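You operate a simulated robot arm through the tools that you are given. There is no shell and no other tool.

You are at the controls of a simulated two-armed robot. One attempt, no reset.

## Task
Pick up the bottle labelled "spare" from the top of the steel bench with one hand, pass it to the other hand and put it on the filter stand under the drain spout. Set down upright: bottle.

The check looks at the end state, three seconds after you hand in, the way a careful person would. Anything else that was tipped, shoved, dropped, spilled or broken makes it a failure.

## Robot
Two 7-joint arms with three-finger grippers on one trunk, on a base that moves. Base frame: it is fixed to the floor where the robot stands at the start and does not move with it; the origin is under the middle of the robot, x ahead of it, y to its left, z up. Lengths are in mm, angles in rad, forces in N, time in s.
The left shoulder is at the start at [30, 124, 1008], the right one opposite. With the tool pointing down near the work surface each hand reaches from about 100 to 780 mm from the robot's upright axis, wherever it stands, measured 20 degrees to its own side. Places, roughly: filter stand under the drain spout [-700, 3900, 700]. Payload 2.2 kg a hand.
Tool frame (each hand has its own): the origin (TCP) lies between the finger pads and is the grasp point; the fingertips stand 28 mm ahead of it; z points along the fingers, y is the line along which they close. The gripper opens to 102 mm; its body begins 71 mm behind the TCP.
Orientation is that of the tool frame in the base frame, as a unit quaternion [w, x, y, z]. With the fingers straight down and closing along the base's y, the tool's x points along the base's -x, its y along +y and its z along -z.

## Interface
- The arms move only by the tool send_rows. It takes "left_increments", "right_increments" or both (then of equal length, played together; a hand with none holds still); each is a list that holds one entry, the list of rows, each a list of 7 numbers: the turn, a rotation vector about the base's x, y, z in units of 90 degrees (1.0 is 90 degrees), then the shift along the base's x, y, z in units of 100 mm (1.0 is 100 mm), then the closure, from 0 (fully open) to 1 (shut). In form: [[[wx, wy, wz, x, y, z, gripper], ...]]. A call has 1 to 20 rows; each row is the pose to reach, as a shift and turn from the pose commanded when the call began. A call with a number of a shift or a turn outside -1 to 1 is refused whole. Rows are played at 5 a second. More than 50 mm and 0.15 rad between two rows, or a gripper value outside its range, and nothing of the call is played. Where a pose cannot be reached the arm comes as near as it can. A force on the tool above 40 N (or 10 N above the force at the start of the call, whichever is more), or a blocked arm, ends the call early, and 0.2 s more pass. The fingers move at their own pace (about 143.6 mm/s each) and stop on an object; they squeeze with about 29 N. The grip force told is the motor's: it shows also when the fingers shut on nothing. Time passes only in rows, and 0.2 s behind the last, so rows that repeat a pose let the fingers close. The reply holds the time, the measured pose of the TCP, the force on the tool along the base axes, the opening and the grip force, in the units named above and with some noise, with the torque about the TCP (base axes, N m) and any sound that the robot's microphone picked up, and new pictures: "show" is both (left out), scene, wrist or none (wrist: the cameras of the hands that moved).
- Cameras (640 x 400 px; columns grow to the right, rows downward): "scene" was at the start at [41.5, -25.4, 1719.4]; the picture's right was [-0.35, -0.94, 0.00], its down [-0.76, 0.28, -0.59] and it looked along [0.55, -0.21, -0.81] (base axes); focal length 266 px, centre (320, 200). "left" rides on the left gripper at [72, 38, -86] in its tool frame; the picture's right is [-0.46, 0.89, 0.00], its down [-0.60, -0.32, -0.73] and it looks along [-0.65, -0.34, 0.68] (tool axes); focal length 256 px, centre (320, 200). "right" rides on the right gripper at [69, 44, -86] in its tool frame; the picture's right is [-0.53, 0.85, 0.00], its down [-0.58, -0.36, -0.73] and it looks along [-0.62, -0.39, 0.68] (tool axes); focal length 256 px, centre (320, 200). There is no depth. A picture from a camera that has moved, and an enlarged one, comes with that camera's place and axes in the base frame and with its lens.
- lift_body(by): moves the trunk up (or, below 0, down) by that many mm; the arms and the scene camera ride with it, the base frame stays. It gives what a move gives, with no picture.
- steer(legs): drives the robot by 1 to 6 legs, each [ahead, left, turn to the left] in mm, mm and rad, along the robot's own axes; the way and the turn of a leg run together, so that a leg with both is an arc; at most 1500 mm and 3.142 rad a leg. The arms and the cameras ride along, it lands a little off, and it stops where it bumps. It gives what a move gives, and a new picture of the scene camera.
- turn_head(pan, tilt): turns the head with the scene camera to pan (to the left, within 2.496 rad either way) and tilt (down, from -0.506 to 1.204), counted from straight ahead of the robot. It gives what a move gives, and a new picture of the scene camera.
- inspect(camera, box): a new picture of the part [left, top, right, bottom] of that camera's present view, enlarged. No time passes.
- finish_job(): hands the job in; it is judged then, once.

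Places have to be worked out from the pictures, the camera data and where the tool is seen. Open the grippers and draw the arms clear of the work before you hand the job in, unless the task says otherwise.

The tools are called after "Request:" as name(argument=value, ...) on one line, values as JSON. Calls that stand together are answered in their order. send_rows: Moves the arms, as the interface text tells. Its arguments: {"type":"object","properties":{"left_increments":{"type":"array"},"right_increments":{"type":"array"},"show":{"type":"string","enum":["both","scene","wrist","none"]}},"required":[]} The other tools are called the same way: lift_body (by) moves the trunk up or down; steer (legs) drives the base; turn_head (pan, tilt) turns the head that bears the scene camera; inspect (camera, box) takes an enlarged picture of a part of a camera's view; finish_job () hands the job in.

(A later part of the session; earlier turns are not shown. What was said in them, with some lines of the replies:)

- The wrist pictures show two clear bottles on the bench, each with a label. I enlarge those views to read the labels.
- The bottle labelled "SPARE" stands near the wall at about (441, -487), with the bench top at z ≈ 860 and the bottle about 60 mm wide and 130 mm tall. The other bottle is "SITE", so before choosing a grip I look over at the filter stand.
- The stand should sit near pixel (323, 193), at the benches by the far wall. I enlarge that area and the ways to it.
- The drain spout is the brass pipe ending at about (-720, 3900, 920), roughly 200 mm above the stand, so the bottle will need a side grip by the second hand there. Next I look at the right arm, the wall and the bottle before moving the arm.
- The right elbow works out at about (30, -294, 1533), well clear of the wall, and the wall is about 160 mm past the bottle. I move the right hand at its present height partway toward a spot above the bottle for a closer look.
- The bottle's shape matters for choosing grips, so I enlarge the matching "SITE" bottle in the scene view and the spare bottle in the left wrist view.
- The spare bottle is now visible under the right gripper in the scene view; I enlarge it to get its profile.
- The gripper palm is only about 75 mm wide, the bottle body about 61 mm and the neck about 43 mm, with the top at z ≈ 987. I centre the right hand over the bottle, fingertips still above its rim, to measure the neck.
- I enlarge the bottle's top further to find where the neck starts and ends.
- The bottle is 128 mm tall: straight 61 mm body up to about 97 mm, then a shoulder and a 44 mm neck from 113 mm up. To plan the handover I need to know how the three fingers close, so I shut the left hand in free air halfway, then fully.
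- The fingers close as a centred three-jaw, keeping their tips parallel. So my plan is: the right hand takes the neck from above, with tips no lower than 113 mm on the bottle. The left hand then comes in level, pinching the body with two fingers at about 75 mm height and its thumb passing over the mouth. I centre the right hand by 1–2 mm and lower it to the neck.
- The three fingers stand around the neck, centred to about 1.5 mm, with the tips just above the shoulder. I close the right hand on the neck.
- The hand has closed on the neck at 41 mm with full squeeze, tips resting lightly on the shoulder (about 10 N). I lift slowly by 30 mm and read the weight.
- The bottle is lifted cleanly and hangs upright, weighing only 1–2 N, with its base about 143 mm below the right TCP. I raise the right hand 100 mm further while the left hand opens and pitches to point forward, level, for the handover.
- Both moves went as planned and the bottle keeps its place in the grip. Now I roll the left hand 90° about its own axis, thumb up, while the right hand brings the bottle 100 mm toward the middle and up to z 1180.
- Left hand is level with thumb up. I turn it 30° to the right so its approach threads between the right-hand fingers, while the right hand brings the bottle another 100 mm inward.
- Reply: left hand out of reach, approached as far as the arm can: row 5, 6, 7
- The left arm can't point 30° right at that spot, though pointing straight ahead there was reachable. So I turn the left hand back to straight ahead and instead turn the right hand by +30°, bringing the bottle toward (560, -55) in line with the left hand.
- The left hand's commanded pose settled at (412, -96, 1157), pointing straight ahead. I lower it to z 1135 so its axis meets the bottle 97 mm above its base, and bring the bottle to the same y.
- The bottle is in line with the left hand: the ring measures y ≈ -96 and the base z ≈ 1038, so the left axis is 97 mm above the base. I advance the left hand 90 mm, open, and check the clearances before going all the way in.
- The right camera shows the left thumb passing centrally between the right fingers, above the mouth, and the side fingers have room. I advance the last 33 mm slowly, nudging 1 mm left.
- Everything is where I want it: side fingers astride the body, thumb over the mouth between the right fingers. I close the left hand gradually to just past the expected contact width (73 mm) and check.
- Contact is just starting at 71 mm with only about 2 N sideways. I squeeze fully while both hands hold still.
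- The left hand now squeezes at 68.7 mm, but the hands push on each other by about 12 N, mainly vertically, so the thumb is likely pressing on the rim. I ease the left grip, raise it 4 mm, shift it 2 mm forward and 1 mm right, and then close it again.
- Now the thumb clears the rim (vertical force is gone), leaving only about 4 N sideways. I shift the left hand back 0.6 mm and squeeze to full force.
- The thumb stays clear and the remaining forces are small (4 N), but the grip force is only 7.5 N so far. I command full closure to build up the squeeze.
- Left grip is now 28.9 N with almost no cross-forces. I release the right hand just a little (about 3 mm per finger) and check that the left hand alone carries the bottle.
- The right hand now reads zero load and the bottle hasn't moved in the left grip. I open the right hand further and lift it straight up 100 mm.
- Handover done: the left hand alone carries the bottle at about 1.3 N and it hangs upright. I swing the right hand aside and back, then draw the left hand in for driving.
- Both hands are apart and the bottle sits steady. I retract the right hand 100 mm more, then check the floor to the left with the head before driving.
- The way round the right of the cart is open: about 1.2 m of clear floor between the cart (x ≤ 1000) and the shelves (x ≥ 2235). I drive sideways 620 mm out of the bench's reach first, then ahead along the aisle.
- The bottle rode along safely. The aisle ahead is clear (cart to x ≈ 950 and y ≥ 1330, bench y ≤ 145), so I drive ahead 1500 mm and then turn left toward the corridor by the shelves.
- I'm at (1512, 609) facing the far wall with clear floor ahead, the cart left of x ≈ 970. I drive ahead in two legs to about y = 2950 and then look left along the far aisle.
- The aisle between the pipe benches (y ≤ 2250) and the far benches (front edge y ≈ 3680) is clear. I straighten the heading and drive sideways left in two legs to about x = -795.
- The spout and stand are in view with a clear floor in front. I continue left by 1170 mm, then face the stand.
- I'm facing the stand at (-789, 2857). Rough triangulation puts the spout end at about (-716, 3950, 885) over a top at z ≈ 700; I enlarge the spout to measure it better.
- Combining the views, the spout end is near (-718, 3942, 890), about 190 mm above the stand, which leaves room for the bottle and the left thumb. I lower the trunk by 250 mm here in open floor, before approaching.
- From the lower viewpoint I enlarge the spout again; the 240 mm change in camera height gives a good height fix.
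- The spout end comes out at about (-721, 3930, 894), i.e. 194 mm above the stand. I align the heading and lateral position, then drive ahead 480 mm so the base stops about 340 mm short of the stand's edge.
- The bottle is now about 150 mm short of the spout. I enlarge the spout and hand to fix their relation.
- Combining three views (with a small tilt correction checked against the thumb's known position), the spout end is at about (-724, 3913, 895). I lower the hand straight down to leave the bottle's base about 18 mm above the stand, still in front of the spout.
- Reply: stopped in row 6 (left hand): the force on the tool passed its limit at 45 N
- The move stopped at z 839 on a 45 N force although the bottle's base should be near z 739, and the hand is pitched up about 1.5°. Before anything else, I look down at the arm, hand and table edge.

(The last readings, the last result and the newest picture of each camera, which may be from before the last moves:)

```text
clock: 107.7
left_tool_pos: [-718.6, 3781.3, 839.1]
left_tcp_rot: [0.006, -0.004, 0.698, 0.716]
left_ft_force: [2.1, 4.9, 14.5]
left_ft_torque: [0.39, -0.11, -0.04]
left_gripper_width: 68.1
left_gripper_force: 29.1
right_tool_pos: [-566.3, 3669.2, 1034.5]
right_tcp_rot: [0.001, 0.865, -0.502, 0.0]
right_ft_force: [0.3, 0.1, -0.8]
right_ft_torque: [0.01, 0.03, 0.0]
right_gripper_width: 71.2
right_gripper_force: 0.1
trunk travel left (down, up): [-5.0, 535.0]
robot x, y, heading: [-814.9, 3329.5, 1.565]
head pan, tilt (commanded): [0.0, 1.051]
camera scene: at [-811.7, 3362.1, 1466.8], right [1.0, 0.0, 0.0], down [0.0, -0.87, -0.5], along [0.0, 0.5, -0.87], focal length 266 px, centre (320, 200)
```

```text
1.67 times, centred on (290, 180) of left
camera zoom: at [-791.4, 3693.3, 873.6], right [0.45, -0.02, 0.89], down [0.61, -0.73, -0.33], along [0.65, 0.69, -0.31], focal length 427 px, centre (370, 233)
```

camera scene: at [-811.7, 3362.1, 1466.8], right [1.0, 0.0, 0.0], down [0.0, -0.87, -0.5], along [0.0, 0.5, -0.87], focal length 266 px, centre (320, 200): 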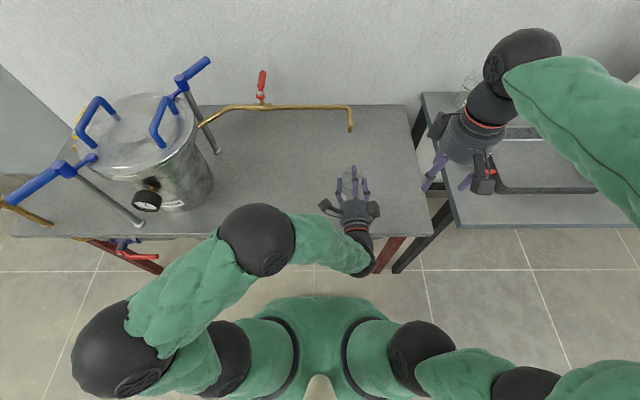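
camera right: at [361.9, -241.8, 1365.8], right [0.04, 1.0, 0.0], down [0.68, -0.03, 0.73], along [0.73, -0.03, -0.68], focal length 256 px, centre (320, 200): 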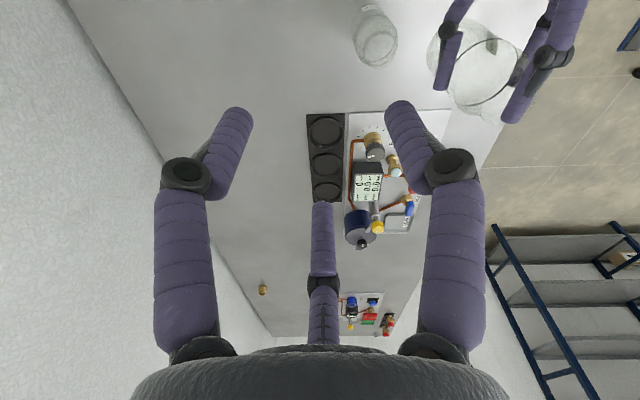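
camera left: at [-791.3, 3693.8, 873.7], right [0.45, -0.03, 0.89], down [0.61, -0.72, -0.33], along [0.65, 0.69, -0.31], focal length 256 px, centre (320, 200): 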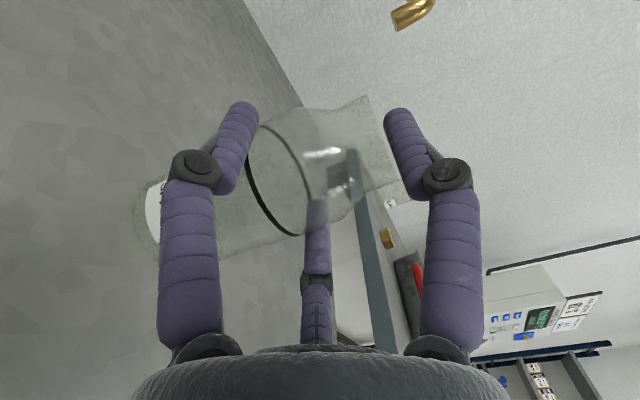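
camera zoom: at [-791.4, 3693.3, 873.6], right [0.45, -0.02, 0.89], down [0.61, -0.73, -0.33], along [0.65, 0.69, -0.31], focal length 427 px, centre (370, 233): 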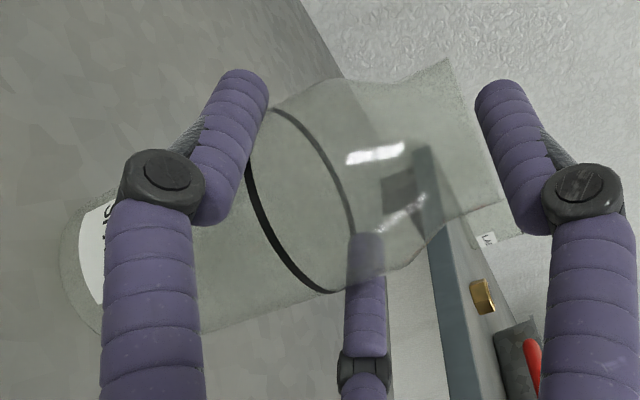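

The contact torque fits the bottle's base touching the table, so the stand's top is at z ≈ 739, not 700, and the bottle hasn't slipped in the grip. I raise the hand 10 mm, level it again, and measure the spout from the left wrist camera.

Request:
send_rows(left_increments=[[[-0.004, 0.002, 0, 0, 0, 0.04, 1], [-0.012, 0.006, 0, 0, 0, 0.08, 1], [-0.0164, 0.009, 0, 0, 0, 0.11, 1], [-0.0164, 0.009, 0, 0, 0, 0.11, 1]]], show="wrist")

Request:
inspect(camera="left", box=[340, 0, 460, 75])

Request:
inspect(camera="left", box=[320, 60, 480, 220])

```text
clock: 108.7
left_tool_pos: [-720.6, 3779.3, 847.6]
left_tcp_rot: [0.0, 0.003, 0.709, 0.705]
left_ft_force: [-0.6, -0.1, -1.0]
left_ft_torque: [-0.01, -0.01, 0.01]
left_gripper_width: 68.3
left_gripper_force: 28.8
right_tool_pos: [-566.6, 3669.0, 1034.5]
right_tcp_rot: [-0.001, 0.865, -0.502, -0.001]
right_ft_force: [-0.7, 0.1, 0.2]
right_ft_torque: [-0.02, -0.03, 0.04]
right_gripper_width: 71.3
right_gripper_force: 0.0
trunk travel left (down, up): [-5.0, 535.0]
robot x, y, heading: [-818.4, 3327.4, 1.569]
head pan, tilt (commanded): [0.0, 1.051]
camera left: at [-791.7, 3693.9, 886.1], right [0.47, 0.0, 0.88], down [0.6, -0.74, -0.32], along [0.65, 0.68, -0.35], focal length 256 px, centre (320, 200)
```

left: 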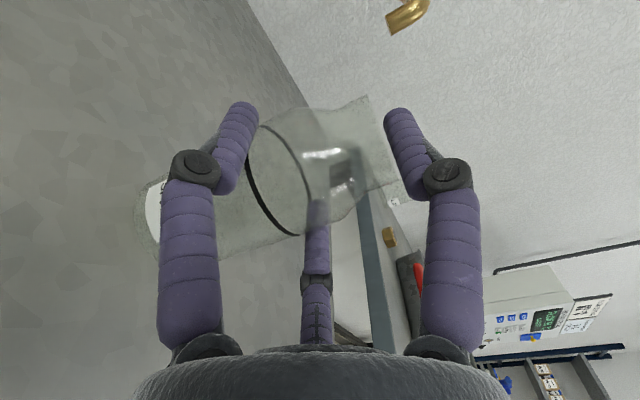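

```text
5.33 times, centred on (400, 38) of left
camera zoom: at [-791.7, 3693.9, 886.1], right [0.47, 0.0, 0.88], down [0.6, -0.74, -0.32], along [0.65, 0.68, -0.35], focal length 1365 px, centre (-107, 1067)
```

zoom: 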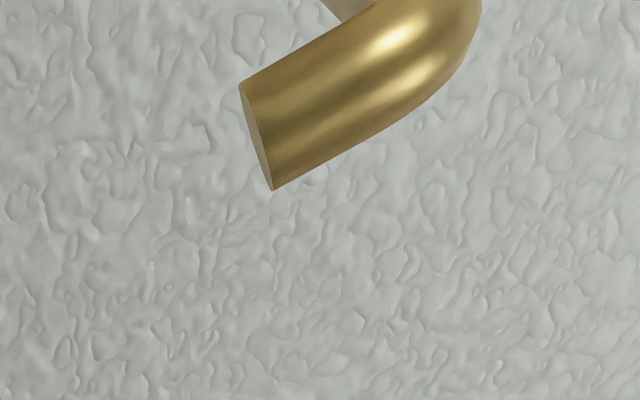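

```text
2.50 times, centred on (400, 140) of left
camera zoom: at [-791.7, 3693.9, 886.1], right [0.47, 0.0, 0.88], down [0.6, -0.74, -0.32], along [0.65, 0.68, -0.35], focal length 640 px, centre (120, 350)
```

zoom: 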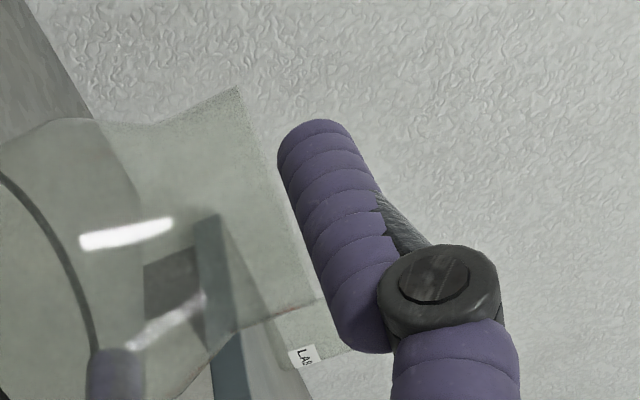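

This close view shows the spout end clearly. I raise the hand 30 mm to take a second precise bearing on it for triangulation.

Request:
send_rows(left_increments=[[[0, 0, 0, 0, 0, 0.1, 1], [0, 0, 0, 0, 0, 0.2, 1], [0, 0, 0, 0, 0, 0.3, 1], [0, 0, 0, 0, 0, 0.3, 1]]], show="wrist")

Request:
inspect(camera="left", box=[300, 0, 420, 75])

```text
clock: 109.7
left_tool_pos: [-720.7, 3780.8, 877.5]
left_tcp_rot: [0.001, 0.002, 0.708, 0.706]
left_ft_force: [-0.6, -0.4, 0.3]
left_ft_torque: [-0.01, 0.01, -0.01]
left_gripper_width: 68.2
left_gripper_force: 28.9
right_tool_pos: [-567.2, 3668.8, 1033.8]
right_tcp_rot: [0.001, 0.865, -0.502, 0.0]
right_ft_force: [-0.4, 0.4, -1.1]
right_ft_torque: [0.03, 0.04, -0.01]
right_gripper_width: 71.5
right_gripper_force: 0.1
trunk travel left (down, up): [-5.0, 535.0]
robot x, y, heading: [-815.9, 3323.3, 1.569]
head pan, tilt (commanded): [0.0, 1.051]
camera left: at [-791.8, 3694.4, 915.8], right [0.47, 0.0, 0.88], down [0.6, -0.73, -0.32], along [0.65, 0.68, -0.34], focal length 256 px, centre (320, 200)
```

left: 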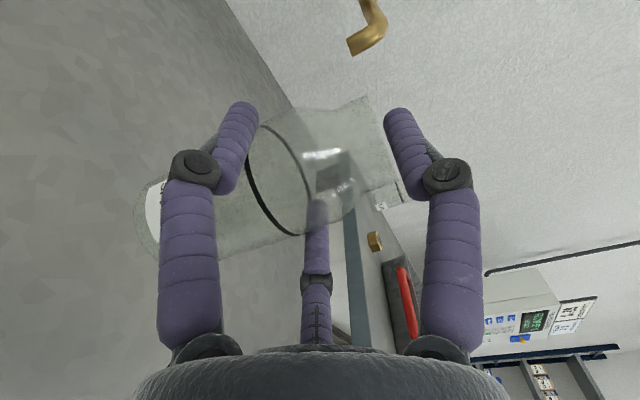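

```text
5.33 times, centred on (360, 38) of left
camera zoom: at [-791.8, 3694.4, 915.8], right [0.47, 0.0, 0.88], down [0.6, -0.73, -0.32], along [0.65, 0.68, -0.34], focal length 1365 px, centre (107, 1067)
```

zoom: 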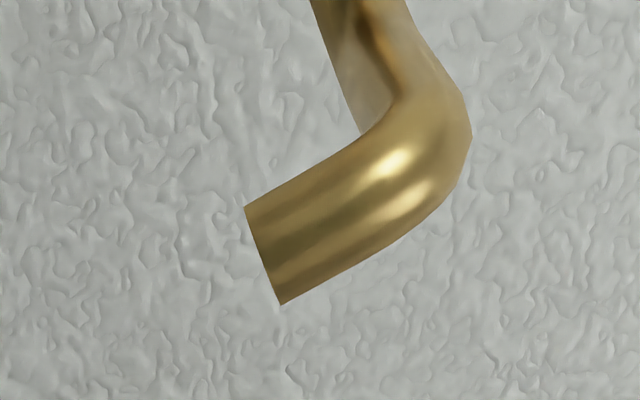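

Triangulation puts the spout end at (-723.5, 3912, 905), 166 mm above the stand; with the base just 4 mm up, the thumb passes about 10 mm below it. I move forward 85 mm at about 12 mm above the table, stopping just before the spout.

Request:
send_rows(left_increments=[[[0, 0, 0, -0.01, 0.05, -0.1, 1], [0, 0, 0, -0.02, 0.1, -0.2, 1], [0, 0, 0, -0.03, 0.2, -0.26, 1], [0, 0, 0, -0.03, 0.35, -0.26, 1], [0, 0, 0, -0.03, 0.5, -0.26, 1], [0, 0, 0, -0.03, 0.65, -0.26, 1], [0, 0, 0, -0.03, 0.78, -0.26, 1], [0, 0, 0, -0.03, 0.84, -0.26, 1], [0, 0, 0, -0.03, 0.84, -0.26, 1]]], show="both")

Request:
inspect(camera="left", box=[320, 0, 520, 150])

Request:
inspect(camera="scene", box=[290, 80, 430, 240])

```text
clock: 111.7
left_tool_pos: [-722.8, 3866.7, 850.8]
left_tcp_rot: [0.001, 0.002, 0.708, 0.706]
left_ft_force: [0.5, 0.1, -0.8]
left_ft_torque: [-0.01, 0.02, 0.04]
left_gripper_width: 68.0
left_gripper_force: 29.4
right_tool_pos: [-566.5, 3669.2, 1034.4]
right_tcp_rot: [0.0, 0.865, -0.502, 0.0]
right_ft_force: [-1.7, 1.1, -0.1]
right_ft_torque: [0.02, -0.02, -0.01]
right_gripper_width: 71.4
right_gripper_force: 0.0
trunk travel left (down, up): [-5.0, 535.0]
robot x, y, heading: [-812.4, 3325.1, 1.564]
head pan, tilt (commanded): [0.0, 1.051]
camera scene: at [-811.8, 3362.7, 1466.6], right [1.0, 0.0, 0.0], down [0.0, -0.87, -0.5], along [0.0, 0.5, -0.87], focal length 266 px, centre (320, 200)
camera left: at [-793.9, 3779.8, 889.8], right [0.47, 0.0, 0.88], down [0.6, -0.73, -0.32], along [0.65, 0.68, -0.34], focal length 256 px, centre (320, 200)
```

scene: 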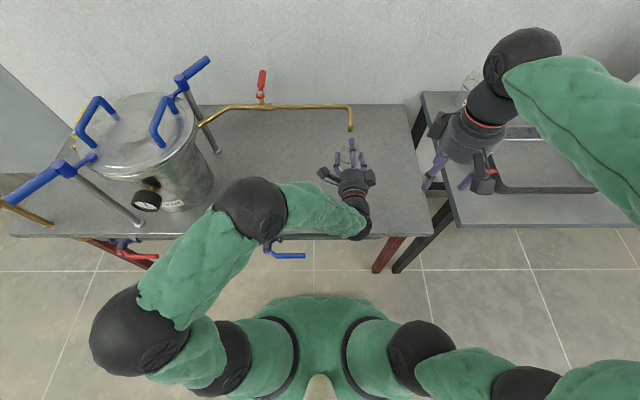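
left: 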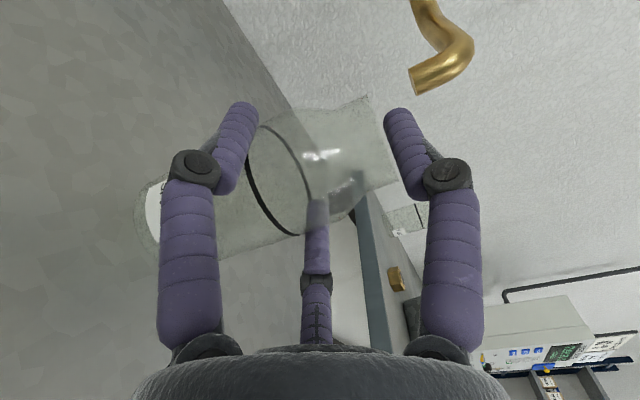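

```text
2.67 times, centred on (420, 75) of left
camera zoom: at [-793.9, 3779.8, 889.8], right [0.47, 0.0, 0.88], down [0.6, -0.73, -0.32], along [0.65, 0.68, -0.34], focal length 683 px, centre (53, 533)
```

zoom: 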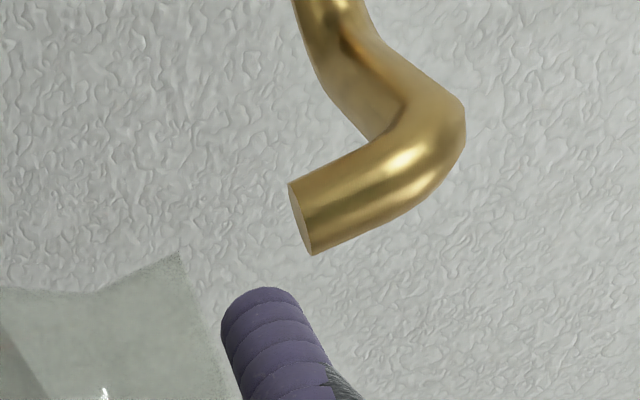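

```text
2.50 times, centred on (360, 160) of scene
camera zoom: at [-811.8, 3362.7, 1466.6], right [1.0, 0.0, 0.0], down [0.0, -0.87, -0.5], along [0.0, 0.5, -0.87], focal length 665 px, centre (220, 300)
```

zoom: 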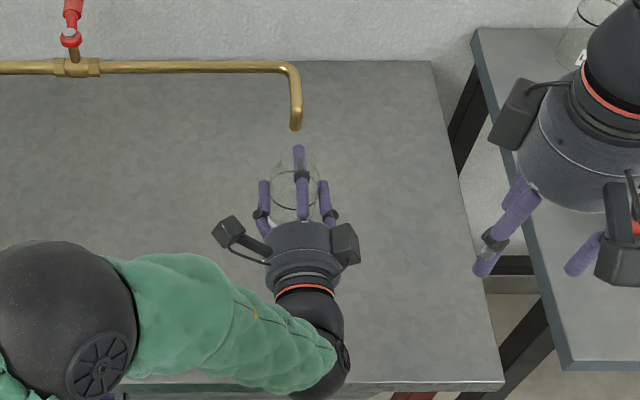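

The new bearing agrees: spout end at (-723, 3912, 906), in line with the bottle. I lower 8 mm so the base is about 4 mm above the stand, then ease the last 32 mm under the spout.

Request:
send_rows(left_increments=[[[0, 0, 0, 0, 0, -0.04, 1], [0, 0, 0, 0, 0, -0.08, 1], [0, 0, 0, 0, 0.05, -0.08, 1], [0, 0, 0, 0, 0.1, -0.08, 1], [0, 0, 0, 0, 0.15, -0.08, 1], [0, 0, 0, 0, 0.15, -0.08, 1]]], show="wrist")

Request:
inspect(camera="left", box=[320, 0, 520, 150])

```text
clock: 113.1
left_tool_pos: [-723.4, 3880.0, 844.3]
left_tcp_rot: [0.0, 0.002, 0.708, 0.706]
left_ft_force: [0.3, 0.4, -0.1]
left_ft_torque: [-0.01, 0.01, 0.01]
left_gripper_width: 67.8
left_gripper_force: 28.6
right_tool_pos: [-566.1, 3669.7, 1035.4]
right_tcp_rot: [0.0, 0.865, -0.502, 0.0]
right_ft_force: [0.1, 0.1, -0.6]
right_ft_torque: [-0.01, -0.01, -0.02]
right_gripper_width: 71.2
right_gripper_force: 0.0
trunk travel left (down, up): [-5.0, 535.0]
robot x, y, heading: [-815.9, 3327.2, 1.566]
head pan, tilt (commanded): [0.0, 1.051]
camera left: at [-794.2, 3793.6, 882.5], right [0.47, 0.0, 0.88], down [0.6, -0.73, -0.32], along [0.65, 0.68, -0.34], focal length 256 px, centre (320, 200)
```

left: 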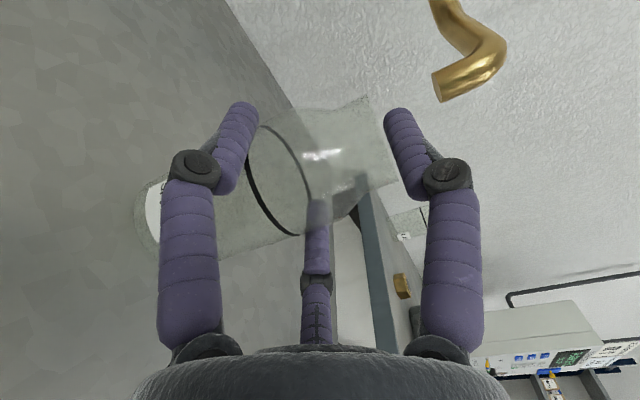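

```text
2.67 times, centred on (420, 75) of left
camera zoom: at [-794.2, 3793.6, 882.5], right [0.47, 0.0, 0.88], down [0.6, -0.73, -0.32], along [0.65, 0.68, -0.34], focal length 683 px, centre (53, 533)
```

zoom: 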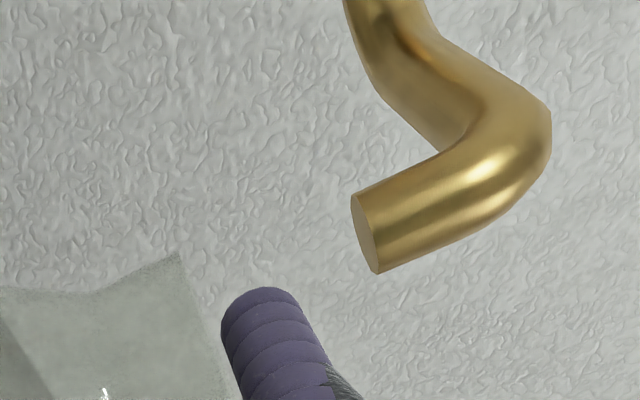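

The spout end stays clearly above the thumb. I ease forward the last 19 mm.

Request:
send_rows(left_increments=[[[0, 0, 0, 0, 0.05, 0, 1], [0, 0, 0, 0, 0.1, 0, 1], [0, 0, 0, 0, 0.15, 0, 1], [0, 0, 0, 0, 0.19, 0, 1], [0, 0, 0, 0, 0.19, 0, 1]]], show="wrist")

Request:
inspect(camera="left", box=[320, 0, 560, 180])

Request:
inspect(camera="scene", box=[310, 90, 400, 190])

```text
clock: 114.3
left_tool_pos: [-722.6, 3898.9, 844.3]
left_tcp_rot: [0.001, 0.001, 0.708, 0.706]
left_ft_force: [0.3, 0.9, -0.3]
left_ft_torque: [-0.03, 0.02, -0.01]
left_gripper_width: 68.3
left_gripper_force: 28.9
right_tool_pos: [-566.0, 3669.3, 1033.7]
right_tcp_rot: [0.0, 0.865, -0.502, 0.001]
right_ft_force: [0.1, -0.1, 0.1]
right_ft_torque: [0.0, -0.01, 0.05]
right_gripper_width: 71.4
right_gripper_force: 0.1
trunk travel left (down, up): [-5.0, 535.0]
robot x, y, heading: [-814.4, 3324.7, 1.564]
head pan, tilt (commanded): [0.0, 1.051]
camera left: at [-794.2, 3812.4, 882.4], right [0.47, 0.0, 0.88], down [0.6, -0.73, -0.32], along [0.65, 0.68, -0.34], focal length 256 px, centre (320, 200)
```

left: 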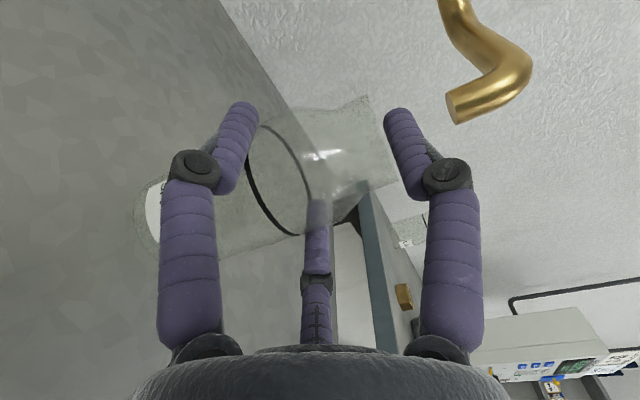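

```text
2.22 times, centred on (440, 90) of left
camera zoom: at [-794.2, 3812.4, 882.4], right [0.47, 0.0, 0.88], down [0.6, -0.73, -0.32], along [0.65, 0.68, -0.34], focal length 569 px, centre (53, 444)
```

zoom: 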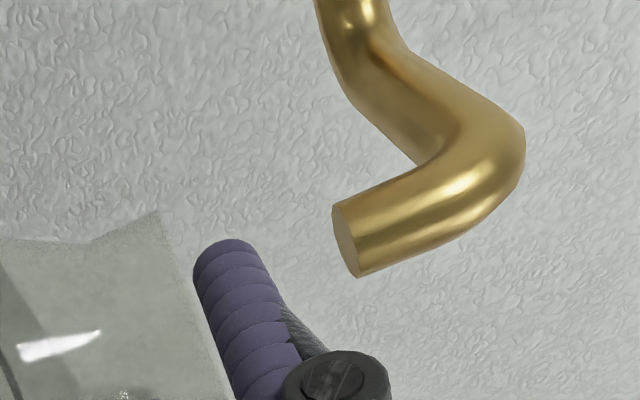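

```text
4.00 times, centred on (355, 140) of scene
camera zoom: at [-811.8, 3362.7, 1466.6], right [1.0, 0.0, 0.0], down [0.0, -0.87, -0.5], along [0.0, 0.5, -0.87], focal length 1064 px, centre (180, 440)
```

zoom: 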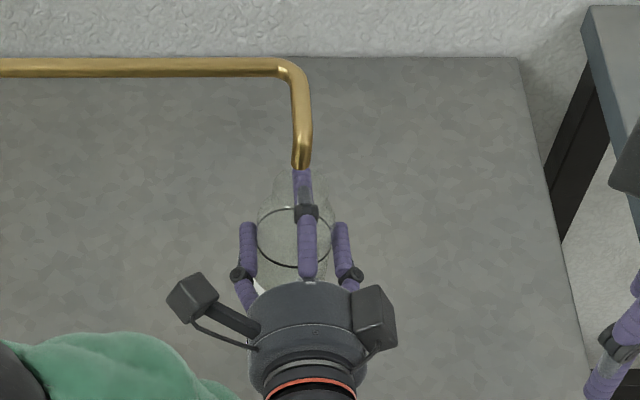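

The bottle is centred under the spout (bottle axis about (-723, 3912), spout (-723.6, 3911)), with the thumb about 11 mm below it. I lower gently and watch for contact.

Request:
send_rows(left_increments=[[[0, 0, 0, 0, 0, -0.01, 1], [0, 0, 0, 0, 0, -0.02, 1], [0, 0, 0, 0, 0, -0.03, 1], [0, 0, 0, 0, 0, -0.035, 1], [0, 0, 0, 0, 0, -0.035, 1]]], show="none")

Request:
send_rows(left_increments=[[[0, 0, 0, 0, 0, -0.005, 1], [0, 0, 0, 0, 0, -0.01, 1], [0, 0, 0, 0, 0, -0.01, 1]]], show="none")

```text
clock: 115.5
left_tool_pos: [-722.6, 3899.4, 840.9]
left_tcp_rot: [0.001, 0.002, 0.708, 0.706]
left_ft_force: [0.5, -0.2, -0.1]
left_ft_torque: [-0.01, 0.02, -0.04]
left_gripper_width: 68.0
left_gripper_force: 29.2
right_tool_pos: [-566.4, 3669.3, 1034.6]
right_tcp_rot: [0.0, 0.865, -0.502, 0.0]
right_ft_force: [0.4, 0.2, 0.0]
right_ft_torque: [-0.01, 0.01, 0.0]
right_gripper_width: 71.2
right_gripper_force: 0.2
trunk travel left (down, up): [-5.0, 535.0]
robot x, y, heading: [-815.5, 3328.5, 1.565]
head pan, tilt (commanded): [0.0, 1.051]
```

```text
clock: 116.3
left_tool_pos: [-722.5, 3898.5, 840.7]
left_tcp_rot: [0.0, 0.002, 0.708, 0.706]
left_ft_force: [0.2, 0.4, 2.9]
left_ft_torque: [0.2, -0.05, 0.0]
left_gripper_width: 67.9
left_gripper_force: 29.0
right_tool_pos: [-566.5, 3669.3, 1034.9]
right_tcp_rot: [-0.001, 0.864, -0.503, 0.0]
right_ft_force: [0.3, 0.8, -0.3]
right_ft_torque: [-0.01, 0.0, 0.0]
right_gripper_width: 71.4
right_gripper_force: 0.0
trunk travel left (down, up): [-5.0, 535.0]
robot x, y, heading: [-817.4, 3326.4, 1.565]
head pan, tilt (commanded): [0.0, 1.051]
```

Light contact (about 3 N) at TCP z 840.5, on the far edge of the base, so the bottle leans by perhaps a degree. I press 1 mm more to let it sit flat before letting go.

Request:
send_rows(left_increments=[[[0, 0, 0, 0, 0, -0.005, 1], [0, 0, 0, 0, 0, -0.01, 1], [0, 0, 0, 0, 0, -0.01, 1]]], show="wrist")

Request:
inspect(camera="scene", box=[310, 90, 400, 190])

Request:
inspect(camera="left", box=[100, 60, 420, 280])

```text
clock: 117.1
left_tool_pos: [-723.2, 3898.6, 839.7]
left_tcp_rot: [0.0, 0.002, 0.707, 0.707]
left_ft_force: [-0.2, 1.0, 7.1]
left_ft_torque: [0.3, -0.04, -0.01]
left_gripper_width: 68.0
left_gripper_force: 29.4
right_tool_pos: [-565.6, 3668.5, 1035.2]
right_tcp_rot: [0.0, 0.865, -0.503, 0.001]
right_ft_force: [-0.2, 0.0, 0.6]
right_ft_torque: [0.01, -0.02, 0.0]
right_gripper_width: 71.3
right_gripper_force: 0.0
trunk travel left (down, up): [-5.0, 535.0]
robot x, y, heading: [-814.2, 3326.6, 1.57]
head pan, tilt (commanded): [0.0, 1.051]
camera left: at [-794.2, 3812.1, 878.0], right [0.47, 0.0, 0.88], down [0.6, -0.73, -0.32], along [0.65, 0.68, -0.34], focal length 256 px, centre (320, 200)
```

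left: 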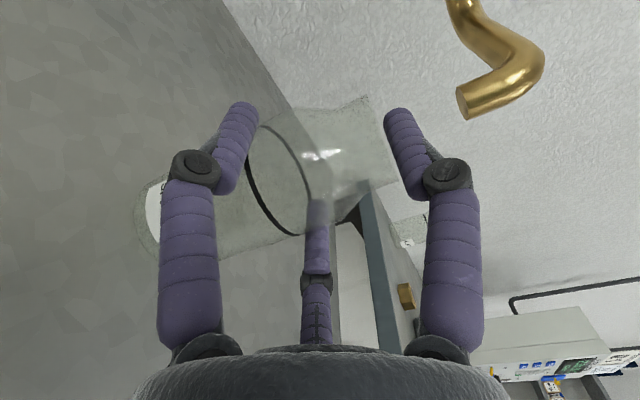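

```text
4.00 times, centred on (355, 140) of scene
camera zoom: at [-811.9, 3362.2, 1466.7], right [1.0, 0.0, 0.0], down [0.0, -0.87, -0.5], along [0.0, 0.5, -0.87], focal length 1064 px, centre (180, 440)
```

zoom: 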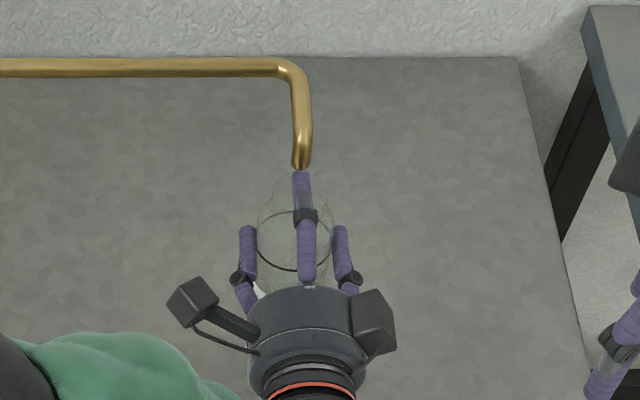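

```text
1.82 times, centred on (260, 170) of left
camera zoom: at [-794.2, 3812.1, 878.0], right [0.47, 0.0, 0.88], down [0.6, -0.73, -0.32], along [0.65, 0.68, -0.34], focal length 465 px, centre (429, 254)
```

zoom: 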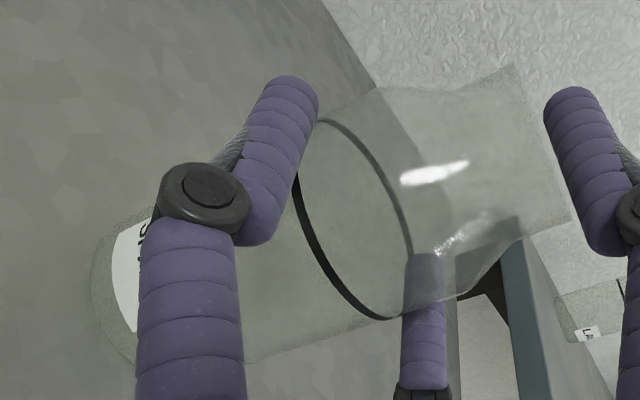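

The load is now centred nearer the bottle axis, so it sits flat. I ease the pressure slightly and open only part-way, to 82 mm, so the side fingers clear the body by about 4 mm while the thumb stays below the spout.

Request:
send_rows(left_increments=[[[0, 0, 0, 0, 0, 0.004, 0.5], [0, 0, 0, 0, 0, 0.004, 0.36], [0, 0, 0, 0, 0, 0.004, 0.33], [0, 0, 0, 0, 0, 0.004, 0.31], [0, 0, 0, 0, 0, 0.004, 0.29], [0, 0, 0, 0, 0, 0.004, 0.26], [0, 0, 0, 0, 0, 0.004, 0.23], [0, 0, 0, 0, 0, 0.004, 0.2], [0, 0, 0, 0, 0, 0.004, 0.2]]], show="both")

Request:
inspect(camera="scene", box=[310, 90, 400, 190])

Request:
inspect(camera="left", box=[320, 0, 560, 180])

```text
clock: 119.1
left_tool_pos: [-723.7, 3898.6, 838.4]
left_tcp_rot: [0.0, 0.002, 0.708, 0.706]
left_ft_force: [-0.7, -0.3, -0.5]
left_ft_torque: [-0.01, 0.03, 0.02]
left_gripper_width: 81.8
left_gripper_force: 0.1
right_tool_pos: [-565.4, 3668.6, 1034.4]
right_tcp_rot: [0.0, 0.865, -0.502, 0.0]
right_ft_force: [0.8, -0.1, 1.0]
right_ft_torque: [0.01, -0.01, -0.02]
right_gripper_width: 71.2
right_gripper_force: 0.1
trunk travel left (down, up): [-5.0, 535.0]
robot x, y, heading: [-815.1, 3324.8, 1.563]
head pan, tilt (commanded): [0.0, 1.051]
camera scene: at [-811.8, 3362.7, 1466.6], right [1.0, 0.0, 0.0], down [0.0, -0.87, -0.5], along [0.0, 0.5, -0.87], focal length 266 px, centre (320, 200)
camera left: at [-794.4, 3812.2, 877.6], right [0.47, 0.0, 0.88], down [0.6, -0.73, -0.32], along [0.65, 0.68, -0.34], focal length 256 px, centre (320, 200)
```

scene: 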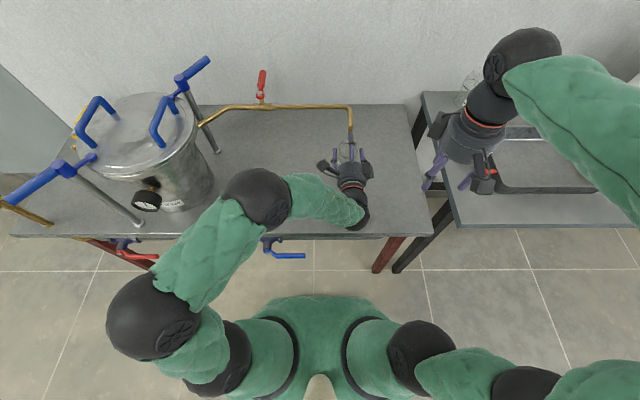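
left: 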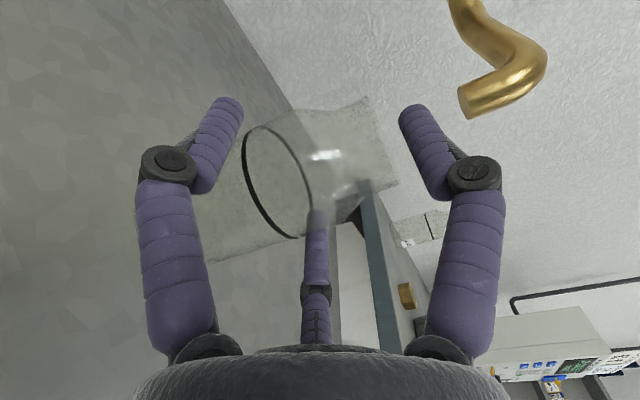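

```text
4.00 times, centred on (355, 140) of scene
camera zoom: at [-811.8, 3362.7, 1466.6], right [1.0, 0.0, 0.0], down [0.0, -0.87, -0.5], along [0.0, 0.5, -0.87], focal length 1064 px, centre (180, 440)
```

zoom: 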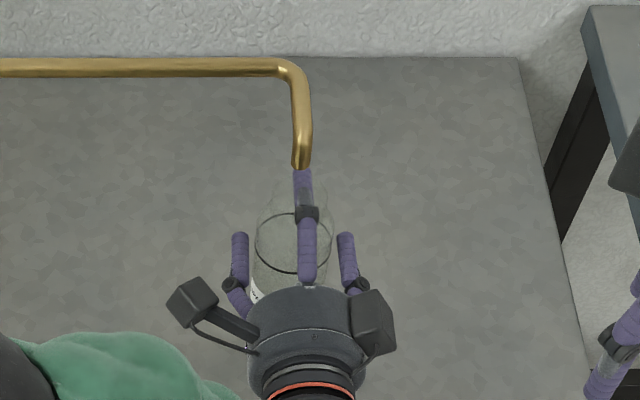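

```text
2.22 times, centred on (440, 90) of left
camera zoom: at [-794.4, 3812.2, 877.6], right [0.47, 0.0, 0.88], down [0.6, -0.73, -0.32], along [0.65, 0.68, -0.34], focal length 569 px, centre (53, 444)
```

zoom: 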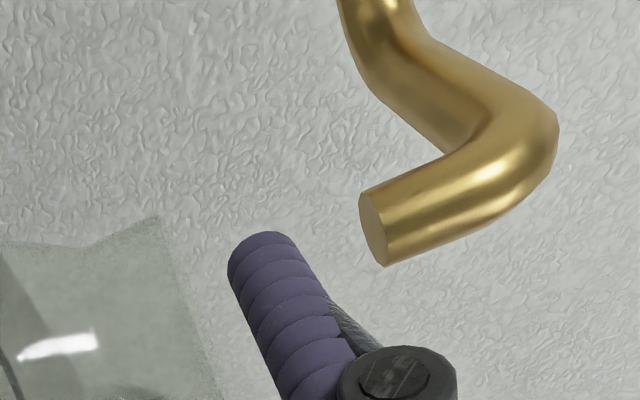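

The bottle stands by itself midway between the open fingers (ring centre 295 px against finger midpoint 294 px), and the hand reads no load. I withdraw straight back along -y, slowly at first.

Request:
send_rows(left_increments=[[[0, 0, 0, 0, -0.04, 0, 0.2], [0, 0, 0, 0, -0.09, 0, 0.2], [0, 0, 0, 0, -0.15, 0, 0.2], [0, 0, 0, 0, -0.22, 0, 0.2], [0, 0, 0, 0, -0.3, 0, 0.2], [0, 0, 0, 0, -0.4, 0, 0.2], [0, 0, 0, 0, -0.5, 0, 0.2], [0, 0, 0, 0, -0.62, 0, 0.2], [0, 0, 0, 0, -0.75, 0, 0.2], [0, 0, 0, 0, -0.88, 0, 0.2], [0, 0, 0, 0, -1, 0, 0.2]]], show="both")

Request:
inspect(camera="scene", box=[310, 90, 400, 190])

```text
clock: 121.5
left_tool_pos: [-722.5, 3796.8, 838.8]
left_tcp_rot: [0.001, 0.002, 0.708, 0.706]
left_ft_force: [1.1, -0.6, 0.1]
left_ft_torque: [0.01, 0.02, 0.0]
left_gripper_width: 81.3
left_gripper_force: 0.0
right_tool_pos: [-567.5, 3668.9, 1034.9]
right_tcp_rot: [0.0, 0.865, -0.502, -0.001]
right_ft_force: [-0.1, 0.2, -0.3]
right_ft_torque: [0.02, 0.03, -0.03]
right_gripper_width: 71.2
right_gripper_force: 0.1
trunk travel left (down, up): [-5.0, 535.0]
robot x, y, heading: [-817.3, 3323.6, 1.57]
head pan, tilt (commanded): [0.0, 1.051]
camera scene: at [-811.8, 3362.5, 1466.6], right [1.0, 0.0, 0.0], down [0.0, -0.87, -0.5], along [0.0, 0.5, -0.87], focal length 266 px, centre (320, 200)
camera left: at [-792.8, 3711.5, 876.9], right [0.47, 0.0, 0.88], down [0.6, -0.73, -0.32], along [0.65, 0.68, -0.34], focal length 256 px, centre (320, 200)
```

scene: 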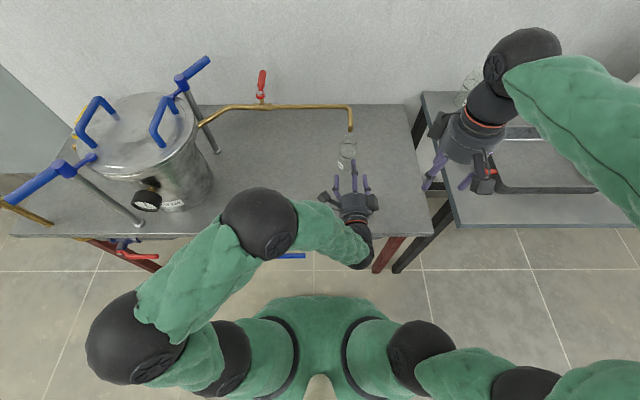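
left: 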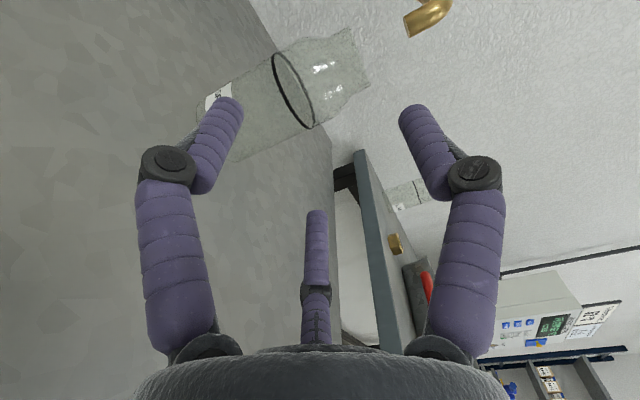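

```text
4.00 times, centred on (355, 140) of scene
camera zoom: at [-811.8, 3362.5, 1466.6], right [1.0, 0.0, 0.0], down [0.0, -0.87, -0.5], along [0.0, 0.5, -0.87], focal length 1064 px, centre (180, 440)
```

zoom: 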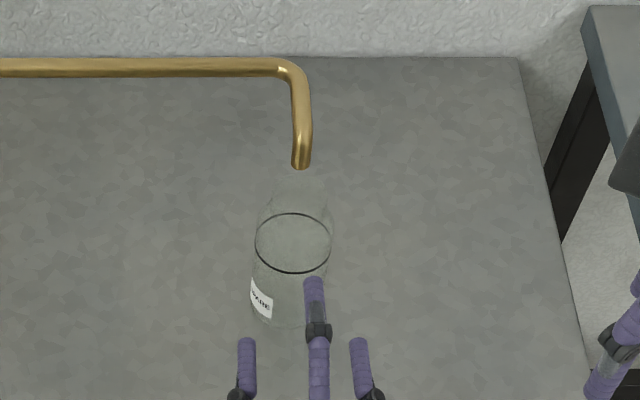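

The bottle stands upright on the stand, its ring centre within a few mm of the spout in plan. I back the robot away 350 mm, with the arms clear, and look again.

Request:
steer(legs=[[-350, 0, 0]])

Request:
send_rows(left_increments=[[[0, 0, 0, 0, 0, 0, 0], [0, 0, 0, 0, 0, 0, 0], [0, 0, 0, 0, 0, 0, 0]]], right_increments=[[[0, 0, 0, 0, 0, 0, 0], [0, 0, 0, 0, 0, 0, 0], [0, 0, 0, 0, 0, 0, 0]]], show="none")

Request:
turn_head(pan=0.0, tilt=0.6)

Request:
inspect(camera="scene", box=[300, 160, 420, 260])

```text
clock: 123.8
left_tool_pos: [-721.7, 3451.2, 839.2]
left_tcp_rot: [0.002, 0.004, 0.708, 0.706]
left_ft_force: [0.3, 0.0, -0.3]
left_ft_torque: [-0.03, -0.02, 0.0]
left_gripper_width: 81.6
left_gripper_force: 0.1
right_tool_pos: [-567.7, 3321.4, 1035.8]
right_tcp_rot: [0.0, 0.863, -0.506, 0.0]
right_ft_force: [1.2, -0.2, -0.6]
right_ft_torque: [-0.01, 0.01, 0.01]
right_gripper_width: 71.4
right_gripper_force: 0.0
trunk travel left (down, up): [-5.0, 535.0]
robot x, y, heading: [-818.6, 2982.6, 1.559]
head pan, tilt (commanded): [0.0, 1.051]
camera scene: at [-814.2, 3016.1, 1466.6], right [1.0, -0.01, 0.0], down [-0.01, -0.87, -0.5], along [0.01, 0.5, -0.87], focal length 266 px, centre (320, 200)
```

scene: 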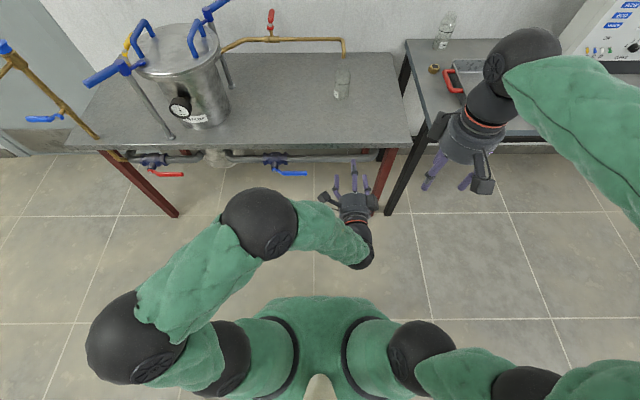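

```text
clock: 124.6
left_tool_pos: [-722.5, 3451.6, 837.9]
left_tcp_rot: [0.003, 0.003, 0.709, 0.705]
left_ft_force: [-0.3, -0.7, 0.3]
left_ft_torque: [0.01, -0.02, -0.03]
left_gripper_width: 102.2
left_gripper_force: 0.0
right_tool_pos: [-567.5, 3321.1, 1035.0]
right_tcp_rot: [0.0, 0.863, -0.505, -0.001]
right_ft_force: [0.0, 0.2, -0.1]
right_ft_torque: [-0.04, 0.01, -0.03]
right_gripper_width: 101.9
right_gripper_force: 0.1
trunk travel left (down, up): [-5.0, 535.0]
robot x, y, heading: [-818.0, 2979.0, 1.561]
head pan, tilt (commanded): [0.0, 1.051]
```

```text
clock: 125.5
left_tool_pos: [-721.2, 3451.1, 837.5]
left_tcp_rot: [0.002, 0.004, 0.708, 0.706]
left_ft_force: [-0.1, 0.4, -0.5]
left_ft_torque: [-0.04, 0.0, -0.01]
left_gripper_width: 102.0
left_gripper_force: 0.1
right_tool_pos: [-567.6, 3322.0, 1034.5]
right_tcp_rot: [0.001, 0.863, -0.505, 0.0]
right_ft_force: [-0.2, 0.3, 1.0]
right_ft_torque: [-0.02, 0.03, -0.01]
right_gripper_width: 101.8
right_gripper_force: 0.0
trunk travel left (down, up): [-5.0, 535.0]
robot x, y, heading: [-815.4, 2980.3, 1.557]
head pan, tilt (commanded): [0.0, 0.6]
camera scene: at [-813.9, 3038.6, 1502.0], right [1.0, -0.01, 0.0], down [-0.01, -0.57, -0.82], along [0.01, 0.82, -0.57], focal length 266 px, centre (320, 200)
```

scene: 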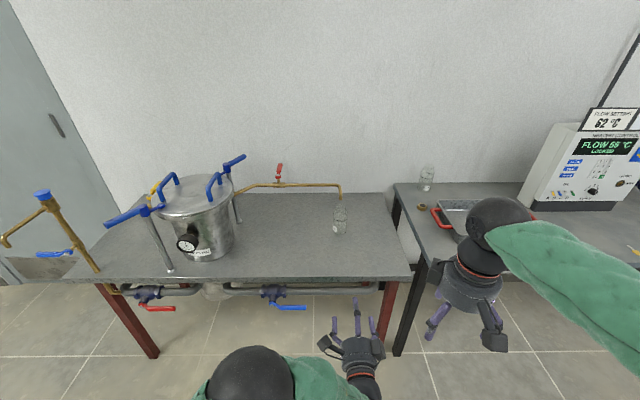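

```text
4.00 times, centred on (360, 210) of scene
camera zoom: at [-813.9, 3038.6, 1502.0], right [1.0, -0.01, 0.0], down [-0.01, -0.57, -0.82], along [0.01, 0.82, -0.57], focal length 1064 px, centre (160, 160)
```

zoom: 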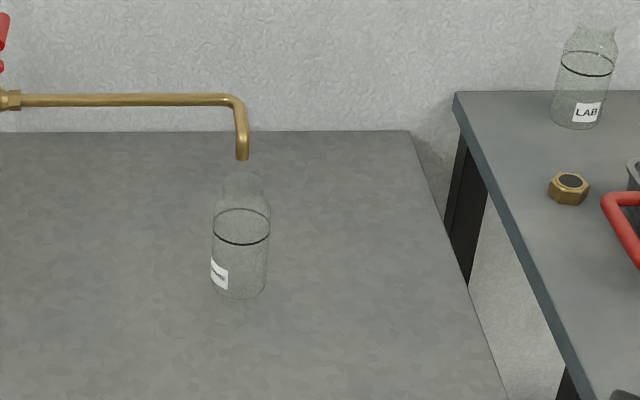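

The "SPARE" bottle stands upright on the filter stand directly under the drain spout. The view shows nothing else disturbed here, both grippers are open, and the robot and arms are well back, so I hand the job in.

Request:
finish_job()

```text
The job is handed in.
```

The bottle labelled "SPARE" is now standing upright on the filter stand, directly under the drain spout, and I have handed the job in.

- **Pick-up and pass:** the right hand lifted it by the neck from the steel bench. In mid-air the left hand took it by the body, and the right hand let go only once the left carried the full weight.
- **Placing:** the spout ends about 166 mm above the stand, so the bottle went in level from the front. By my last measurements it sits within a few millimetres of the spout's centre.
- **One contact to know about:** the stand's top is about 39 mm higher than the rough figure given. While lowering in front of the spout, the base of the bottle touched the stand early and the move stopped at 45 N. The bottle did not slip or tip. I measured the spout and stand again before going on.

I saw nothing else tipped or moved along the way. Both grippers are open and the robot has backed about 350 mm away from the stand.
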